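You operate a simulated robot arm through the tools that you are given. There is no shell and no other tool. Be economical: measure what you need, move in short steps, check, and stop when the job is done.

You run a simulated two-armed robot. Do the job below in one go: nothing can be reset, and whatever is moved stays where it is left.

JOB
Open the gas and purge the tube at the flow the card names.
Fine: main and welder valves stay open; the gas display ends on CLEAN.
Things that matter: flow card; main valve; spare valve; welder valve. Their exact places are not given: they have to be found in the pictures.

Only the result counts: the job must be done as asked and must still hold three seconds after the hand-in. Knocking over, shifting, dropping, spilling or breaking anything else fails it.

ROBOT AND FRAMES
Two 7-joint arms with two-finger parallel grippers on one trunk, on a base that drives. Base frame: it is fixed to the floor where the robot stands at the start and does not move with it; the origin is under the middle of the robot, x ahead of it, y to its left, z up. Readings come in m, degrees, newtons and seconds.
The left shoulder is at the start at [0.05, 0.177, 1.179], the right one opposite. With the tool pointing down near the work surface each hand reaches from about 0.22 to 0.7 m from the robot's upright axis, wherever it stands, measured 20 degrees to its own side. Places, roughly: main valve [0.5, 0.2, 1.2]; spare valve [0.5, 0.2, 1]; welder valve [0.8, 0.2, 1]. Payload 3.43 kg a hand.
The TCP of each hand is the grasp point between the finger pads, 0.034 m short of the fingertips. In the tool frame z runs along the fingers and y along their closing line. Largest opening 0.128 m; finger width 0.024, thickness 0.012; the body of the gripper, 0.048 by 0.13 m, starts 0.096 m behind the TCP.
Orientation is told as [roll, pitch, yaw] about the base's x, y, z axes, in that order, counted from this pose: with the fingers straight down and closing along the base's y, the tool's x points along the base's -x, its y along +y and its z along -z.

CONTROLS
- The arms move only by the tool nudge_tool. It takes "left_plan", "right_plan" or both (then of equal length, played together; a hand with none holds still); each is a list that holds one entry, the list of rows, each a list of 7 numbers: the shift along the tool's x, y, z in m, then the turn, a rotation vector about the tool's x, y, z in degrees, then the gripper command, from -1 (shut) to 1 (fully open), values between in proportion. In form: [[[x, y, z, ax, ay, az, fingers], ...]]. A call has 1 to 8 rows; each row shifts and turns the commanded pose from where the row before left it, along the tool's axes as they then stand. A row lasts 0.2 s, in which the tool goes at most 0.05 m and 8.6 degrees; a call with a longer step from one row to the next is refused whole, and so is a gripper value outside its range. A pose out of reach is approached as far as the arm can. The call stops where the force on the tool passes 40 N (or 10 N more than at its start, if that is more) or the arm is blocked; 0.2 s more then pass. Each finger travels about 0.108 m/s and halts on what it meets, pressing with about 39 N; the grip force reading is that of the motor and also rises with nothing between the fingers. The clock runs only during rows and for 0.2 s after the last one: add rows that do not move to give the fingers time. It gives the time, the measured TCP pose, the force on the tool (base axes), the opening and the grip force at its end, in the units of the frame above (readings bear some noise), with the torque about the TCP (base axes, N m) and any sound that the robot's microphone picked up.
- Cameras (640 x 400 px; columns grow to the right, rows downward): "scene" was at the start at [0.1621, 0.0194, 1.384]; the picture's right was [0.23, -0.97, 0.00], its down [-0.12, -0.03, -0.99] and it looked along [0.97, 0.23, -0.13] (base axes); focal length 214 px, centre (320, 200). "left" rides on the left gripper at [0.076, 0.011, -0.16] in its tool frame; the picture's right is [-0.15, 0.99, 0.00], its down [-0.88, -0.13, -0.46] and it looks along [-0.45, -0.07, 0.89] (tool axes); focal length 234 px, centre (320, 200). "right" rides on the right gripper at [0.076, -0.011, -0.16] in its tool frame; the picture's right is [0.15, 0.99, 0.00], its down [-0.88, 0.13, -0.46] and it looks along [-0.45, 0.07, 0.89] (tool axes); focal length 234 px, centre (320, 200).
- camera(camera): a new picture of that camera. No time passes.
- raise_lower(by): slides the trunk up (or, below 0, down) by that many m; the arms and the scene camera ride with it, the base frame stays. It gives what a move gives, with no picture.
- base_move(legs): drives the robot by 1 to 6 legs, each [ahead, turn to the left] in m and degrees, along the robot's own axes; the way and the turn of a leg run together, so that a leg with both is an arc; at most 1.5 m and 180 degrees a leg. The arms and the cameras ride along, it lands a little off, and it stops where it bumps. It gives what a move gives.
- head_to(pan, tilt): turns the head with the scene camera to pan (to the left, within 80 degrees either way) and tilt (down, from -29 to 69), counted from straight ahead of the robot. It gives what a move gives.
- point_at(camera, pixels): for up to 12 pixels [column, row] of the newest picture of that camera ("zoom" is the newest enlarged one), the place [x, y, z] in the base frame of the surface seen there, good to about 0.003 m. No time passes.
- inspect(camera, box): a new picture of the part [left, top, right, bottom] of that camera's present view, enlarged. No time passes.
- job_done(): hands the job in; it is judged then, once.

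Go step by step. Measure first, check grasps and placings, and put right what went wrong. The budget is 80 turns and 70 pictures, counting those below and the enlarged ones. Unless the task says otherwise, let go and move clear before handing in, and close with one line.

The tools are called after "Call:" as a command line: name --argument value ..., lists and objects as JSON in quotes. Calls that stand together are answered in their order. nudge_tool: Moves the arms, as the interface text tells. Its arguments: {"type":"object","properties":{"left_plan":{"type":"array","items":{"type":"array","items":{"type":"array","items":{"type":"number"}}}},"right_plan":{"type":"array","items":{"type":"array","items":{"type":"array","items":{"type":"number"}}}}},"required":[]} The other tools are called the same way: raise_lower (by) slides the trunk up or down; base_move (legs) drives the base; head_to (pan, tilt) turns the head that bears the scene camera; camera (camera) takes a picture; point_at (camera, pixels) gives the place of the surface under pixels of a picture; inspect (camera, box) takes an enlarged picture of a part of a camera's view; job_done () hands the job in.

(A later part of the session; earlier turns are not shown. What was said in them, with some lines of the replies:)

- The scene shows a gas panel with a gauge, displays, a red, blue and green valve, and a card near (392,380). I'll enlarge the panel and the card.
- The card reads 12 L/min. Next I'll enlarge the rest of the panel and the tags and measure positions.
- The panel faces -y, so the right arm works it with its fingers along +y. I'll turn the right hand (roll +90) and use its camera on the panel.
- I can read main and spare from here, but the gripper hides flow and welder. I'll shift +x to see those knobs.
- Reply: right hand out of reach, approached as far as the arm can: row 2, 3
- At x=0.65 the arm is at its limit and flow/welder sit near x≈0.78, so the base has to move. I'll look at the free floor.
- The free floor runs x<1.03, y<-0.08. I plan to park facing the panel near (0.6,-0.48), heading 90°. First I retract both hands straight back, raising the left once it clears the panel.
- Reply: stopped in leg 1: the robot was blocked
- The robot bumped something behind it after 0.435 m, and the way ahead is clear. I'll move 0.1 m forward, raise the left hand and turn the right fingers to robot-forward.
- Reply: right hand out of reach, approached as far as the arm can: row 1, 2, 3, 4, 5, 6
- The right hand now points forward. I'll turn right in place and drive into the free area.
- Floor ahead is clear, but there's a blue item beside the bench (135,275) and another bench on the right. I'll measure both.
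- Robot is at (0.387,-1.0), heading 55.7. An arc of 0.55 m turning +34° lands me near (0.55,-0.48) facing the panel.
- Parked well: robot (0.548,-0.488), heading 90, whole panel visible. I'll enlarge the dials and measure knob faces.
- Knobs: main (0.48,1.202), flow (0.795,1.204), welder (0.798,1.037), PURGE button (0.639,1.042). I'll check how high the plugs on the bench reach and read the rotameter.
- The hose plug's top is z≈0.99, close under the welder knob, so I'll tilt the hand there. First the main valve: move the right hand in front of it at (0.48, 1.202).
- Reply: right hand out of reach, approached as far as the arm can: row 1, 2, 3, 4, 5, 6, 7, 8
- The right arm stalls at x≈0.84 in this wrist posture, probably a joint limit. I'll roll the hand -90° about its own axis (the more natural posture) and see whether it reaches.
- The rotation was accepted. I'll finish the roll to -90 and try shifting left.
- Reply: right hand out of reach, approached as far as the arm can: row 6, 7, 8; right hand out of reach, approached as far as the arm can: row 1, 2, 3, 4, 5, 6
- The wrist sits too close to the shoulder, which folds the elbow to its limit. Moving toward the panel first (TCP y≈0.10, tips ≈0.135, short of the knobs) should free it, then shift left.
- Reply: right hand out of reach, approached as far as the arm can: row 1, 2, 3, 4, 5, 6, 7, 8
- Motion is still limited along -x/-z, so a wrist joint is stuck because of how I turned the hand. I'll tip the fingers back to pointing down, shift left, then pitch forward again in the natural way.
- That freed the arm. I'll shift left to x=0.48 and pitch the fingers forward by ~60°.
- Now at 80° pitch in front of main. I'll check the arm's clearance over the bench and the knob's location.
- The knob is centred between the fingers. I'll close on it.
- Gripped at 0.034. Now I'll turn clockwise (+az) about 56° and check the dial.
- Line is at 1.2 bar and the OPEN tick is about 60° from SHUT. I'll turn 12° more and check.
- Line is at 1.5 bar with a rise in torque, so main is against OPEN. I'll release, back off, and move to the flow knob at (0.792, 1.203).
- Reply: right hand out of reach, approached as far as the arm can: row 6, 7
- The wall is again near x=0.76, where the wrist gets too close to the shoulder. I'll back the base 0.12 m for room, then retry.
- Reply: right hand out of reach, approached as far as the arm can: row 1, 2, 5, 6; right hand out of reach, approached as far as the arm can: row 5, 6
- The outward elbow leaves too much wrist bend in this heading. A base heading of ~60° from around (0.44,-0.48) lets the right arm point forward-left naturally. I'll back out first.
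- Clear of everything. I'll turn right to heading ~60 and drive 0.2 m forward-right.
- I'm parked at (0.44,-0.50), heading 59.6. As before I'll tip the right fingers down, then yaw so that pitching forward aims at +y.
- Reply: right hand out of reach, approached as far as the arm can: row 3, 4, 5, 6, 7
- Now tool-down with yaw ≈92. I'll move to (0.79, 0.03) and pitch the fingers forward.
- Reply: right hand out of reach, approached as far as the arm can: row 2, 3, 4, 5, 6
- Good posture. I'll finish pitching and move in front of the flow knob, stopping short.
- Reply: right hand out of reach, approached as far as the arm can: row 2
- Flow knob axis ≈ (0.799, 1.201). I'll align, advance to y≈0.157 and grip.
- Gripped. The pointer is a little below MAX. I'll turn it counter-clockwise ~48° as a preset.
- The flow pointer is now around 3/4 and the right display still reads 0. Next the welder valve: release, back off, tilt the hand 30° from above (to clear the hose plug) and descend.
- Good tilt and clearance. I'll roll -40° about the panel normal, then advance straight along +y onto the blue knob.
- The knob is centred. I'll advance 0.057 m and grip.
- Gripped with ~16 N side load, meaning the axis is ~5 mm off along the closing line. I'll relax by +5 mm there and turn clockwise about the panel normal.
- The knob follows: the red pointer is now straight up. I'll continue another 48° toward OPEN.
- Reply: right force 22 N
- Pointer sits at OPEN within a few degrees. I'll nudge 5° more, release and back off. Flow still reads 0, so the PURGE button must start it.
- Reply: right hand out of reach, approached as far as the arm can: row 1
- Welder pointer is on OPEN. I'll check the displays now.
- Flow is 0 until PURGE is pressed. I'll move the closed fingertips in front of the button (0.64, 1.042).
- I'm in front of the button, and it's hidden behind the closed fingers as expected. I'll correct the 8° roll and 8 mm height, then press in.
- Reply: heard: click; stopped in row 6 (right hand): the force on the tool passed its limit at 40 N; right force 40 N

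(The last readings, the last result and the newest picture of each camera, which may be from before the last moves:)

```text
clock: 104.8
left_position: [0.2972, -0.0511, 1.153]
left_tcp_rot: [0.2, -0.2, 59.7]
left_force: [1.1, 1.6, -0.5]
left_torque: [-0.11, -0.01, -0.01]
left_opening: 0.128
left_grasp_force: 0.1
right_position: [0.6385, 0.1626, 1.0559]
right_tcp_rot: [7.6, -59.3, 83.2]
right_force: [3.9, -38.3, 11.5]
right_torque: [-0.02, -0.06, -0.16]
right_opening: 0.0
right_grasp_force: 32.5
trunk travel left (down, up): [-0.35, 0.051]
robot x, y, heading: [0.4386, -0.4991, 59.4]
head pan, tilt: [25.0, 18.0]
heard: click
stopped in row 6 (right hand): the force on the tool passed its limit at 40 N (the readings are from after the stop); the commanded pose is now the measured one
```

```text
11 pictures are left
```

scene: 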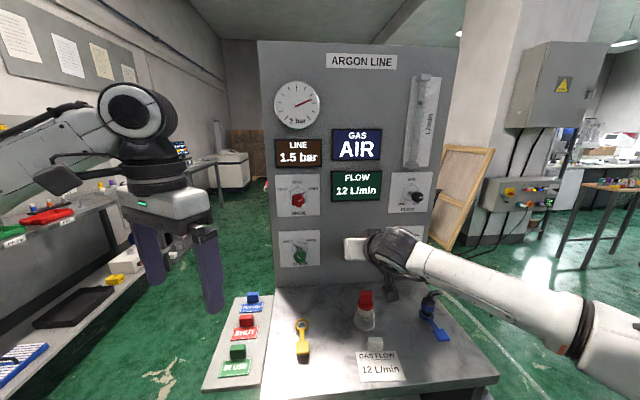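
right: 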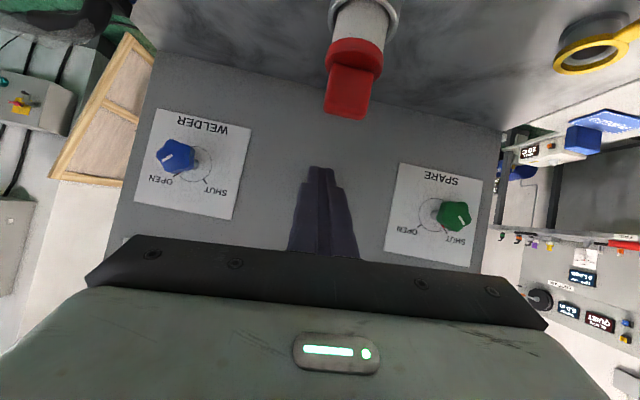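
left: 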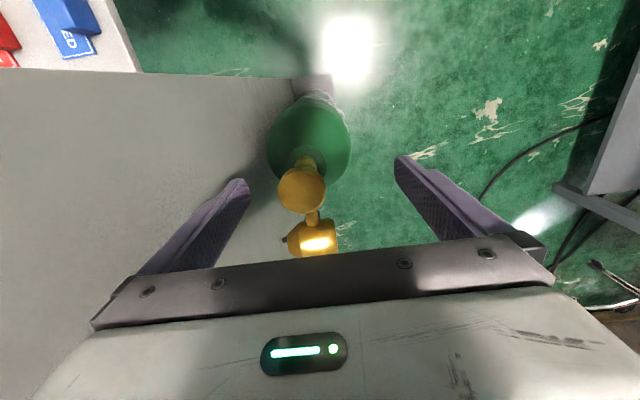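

A click, and flow reads 12 L/min, which matches the card. I'll hold for a moment and enlarge the displays.

Call:
nudge_tool --right_plan '[[[0, 0, 0, 0, 0, 0, -1], [0, 0, 0, 0, 0, 0, -1], [0, 0, 0, 0, 0, 0, -1], [0, 0, 0, 0, 0, 0, -1], [0, 0, 0, 0, 0, 0, -1], [0, 0, 0, 0, 0, 0, -1], [0, 0, 0, 0, 0, 0, -1], [0, 0, 0, 0, 0, 0, -1]]]'

Call:
inspect --camera "scene" --box '[260, 60, 460, 280]'

```text
clock: 106.5
left_position: [0.2969, -0.0522, 1.1532]
left_tcp_rot: [0.2, -0.1, 59.6]
left_force: [0.4, -0.4, 0.4]
left_torque: [-0.02, 0.01, -0.02]
left_opening: 0.1278
left_grasp_force: 0.1
right_position: [0.6375, 0.1626, 1.0565]
right_tcp_rot: [7.5, -59.5, 83.3]
right_force: [2.8, -27.2, 10.9]
right_torque: [0.13, -0.09, -0.17]
right_opening: 0.0
right_grasp_force: 32.8
trunk travel left (down, up): [-0.35, 0.051]
robot x, y, heading: [0.4414, -0.5014, 59.3]
head pan, tilt: [25.0, 18.0]
```

```text
1.82 times, centred on (360, 170) of scene
```

zoom: 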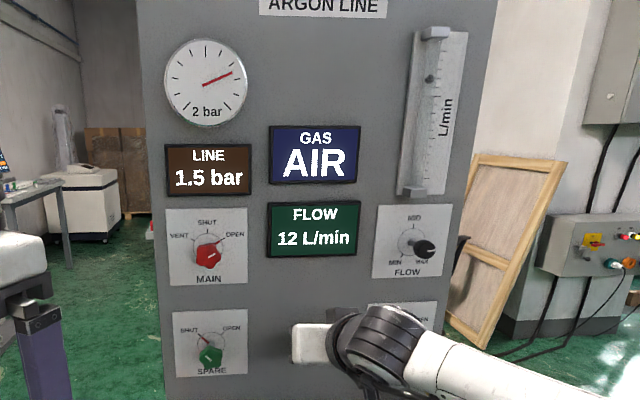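

Flow is steady at 12 L/min with gas still on AIR. I'll keep holding the button.

Call:
nudge_tool --right_plan '[[[0, 0, 0, 0, 0, 0, -1], [0, 0, 0, 0, 0, 0, -1], [0, 0, 0, 0, 0, 0, -1], [0, 0, 0, 0, 0, 0, -1], [0, 0, 0, 0, 0, 0, -1], [0, 0, 0, 0, 0, 0, -1], [0, 0, 0, 0, 0, 0, -1], [0, 0, 0, 0, 0, 0, -1]]]'

Call:
nudge_tool --right_plan '[[[0, 0, 0, 0, 0, 0, -1], [0, 0, 0, 0, 0, 0, -1], [0, 0, 0, 0, 0, 0, -1], [0, 0, 0, 0, 0, 0, -1], [0, 0, 0, 0, 0, 0, -1], [0, 0, 0, 0, 0, 0, -1], [0, 0, 0, 0, 0, 0, -1], [0, 0, 0, 0, 0, 0, -1]]]'

Call:
camera --camera "scene"

```text
clock: 108.3
left_position: [0.2953, -0.0514, 1.1527]
left_tcp_rot: [0.2, -0.3, 59.6]
left_force: [-1.0, 0.3, 0.9]
left_torque: [-0.01, -0.02, -0.01]
left_opening: 0.1279
left_grasp_force: 0.1
right_position: [0.6381, 0.1621, 1.0552]
right_tcp_rot: [7.6, -59.4, 83.4]
right_force: [3.0, -25.9, 14.2]
right_torque: [0.26, -0.06, -0.2]
right_opening: 0.0002
right_grasp_force: 32.7
trunk travel left (down, up): [-0.35, 0.051]
robot x, y, heading: [0.4365, -0.5003, 59.8]
head pan, tilt: [25.0, 18.0]
```

```text
clock: 110.2
left_position: [0.2957, -0.0539, 1.1517]
left_tcp_rot: [0.1, -0.2, 59.6]
left_force: [-0.5, 0.8, -0.5]
left_torque: [-0.02, 0.02, 0.0]
left_opening: 0.1278
left_grasp_force: 0.0
right_position: [0.6375, 0.1619, 1.0566]
right_tcp_rot: [7.4, -59.5, 83.4]
right_force: [2.2, -24.0, 14.7]
right_torque: [0.28, -0.02, -0.14]
right_opening: 0.0001
right_grasp_force: 33.3
trunk travel left (down, up): [-0.35, 0.051]
robot x, y, heading: [0.4377, -0.4968, 59.7]
head pan, tilt: [25.0, 18.0]
```

```text
9 pictures are left
```

scene: 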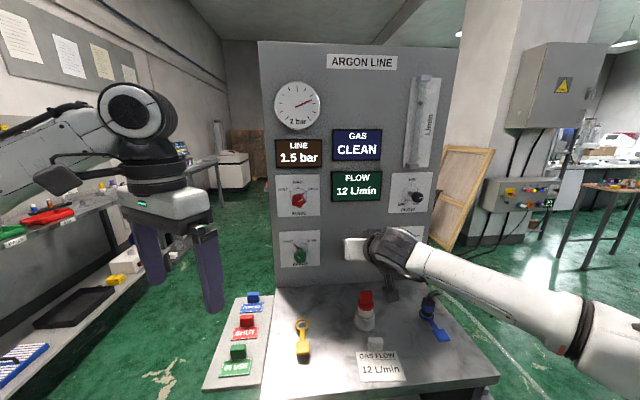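

Gas reads CLEAN at 12 L/min. I'll back off the button and check that it holds.

Call:
nudge_tool --right_plan '[[[0.01, 0, -0.017, 0, 0, 0, -1], [0.015, 0, -0.026, 0, 0, 0, -1], [0.015, 0, -0.026, 0, 0, 0, -1], [-0.02, 0, -0.02, 0, 0, 0, -1], [-0.03, 0, -0.02, 0, 0, 0, -1], [-0.03, 0, -0.02, 0, 0, 0, -1], [0, 0, 0, 0, 0, 0, -1], [0, 0, 0, 0, 0, 0, -1]]]'

Call:
nudge_tool --right_plan '[[[0, 0, 0, 0, 0, 0, -1], [0, 0, 0, 0, 0, 0, -1], [0, 0, 0, 0, 0, 0, -1], [0, 0, 0, 0, 0, 0, -1], [0, 0, 0, 0, 0, 0, -1], [0, 0, 0, 0, 0, 0, -1], [0, 0, 0, 0, 0, 0, -1], [0, 0, 0, 0, 0, 0, -1]]]'

Call:
inspect --camera "scene" --box '[260, 60, 460, 280]'

Call:
camera --camera "scene"

```text
clock: 112.0
left_position: [0.2965, -0.0492, 1.1501]
left_tcp_rot: [0.0, 0.0, 59.6]
left_force: [-0.7, 0.2, 1.0]
left_torque: [0.05, 0.02, -0.02]
left_opening: 0.128
left_grasp_force: 0.1
right_position: [0.6459, 0.0738, 1.1546]
right_tcp_rot: [7.4, -59.2, 83.4]
right_force: [-0.8, -0.3, -0.1]
right_torque: [-0.01, -0.01, -0.02]
right_opening: 0.0
right_grasp_force: 33.5
trunk travel left (down, up): [-0.35, 0.051]
robot x, y, heading: [0.4382, -0.5007, 59.6]
head pan, tilt: [25.0, 18.0]
```

```text
clock: 113.8
left_position: [0.2962, -0.049, 1.1515]
left_tcp_rot: [0.1, 0.1, 59.6]
left_force: [0.5, -0.1, -0.5]
left_torque: [-0.02, 0.0, -0.02]
left_opening: 0.1281
left_grasp_force: 0.0
right_position: [0.6438, 0.0751, 1.1535]
right_tcp_rot: [7.5, -59.1, 83.3]
right_force: [0.3, -0.4, -0.2]
right_torque: [-0.04, 0.04, 0.01]
right_opening: 0.0001
right_grasp_force: 33.3
trunk travel left (down, up): [-0.35, 0.051]
robot x, y, heading: [0.4367, -0.5019, 59.5]
head pan, tilt: [25.0, 18.0]
```

```text
1.82 times, centred on (360, 170) of scene
```

zoom: 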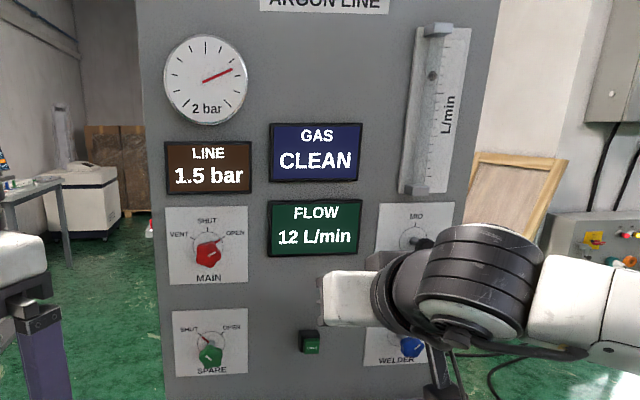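

```text
7 pictures are left
```

scene: 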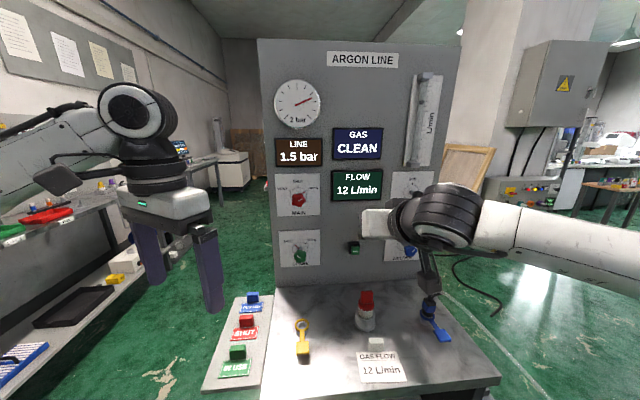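

After release the panel still reads CLEAN, 12 L/min and 1.5 bar. Main and welder are open, spare is shut, nothing else has moved and the hand is clear, so I'm handing in.

Call:
job_done

```text
The job is handed in.
```

The main and welder valves are open, and the tube was purged at the card's 12 L/min. The gas display read CLEAN when I handed in, and the spare valve was left shut.
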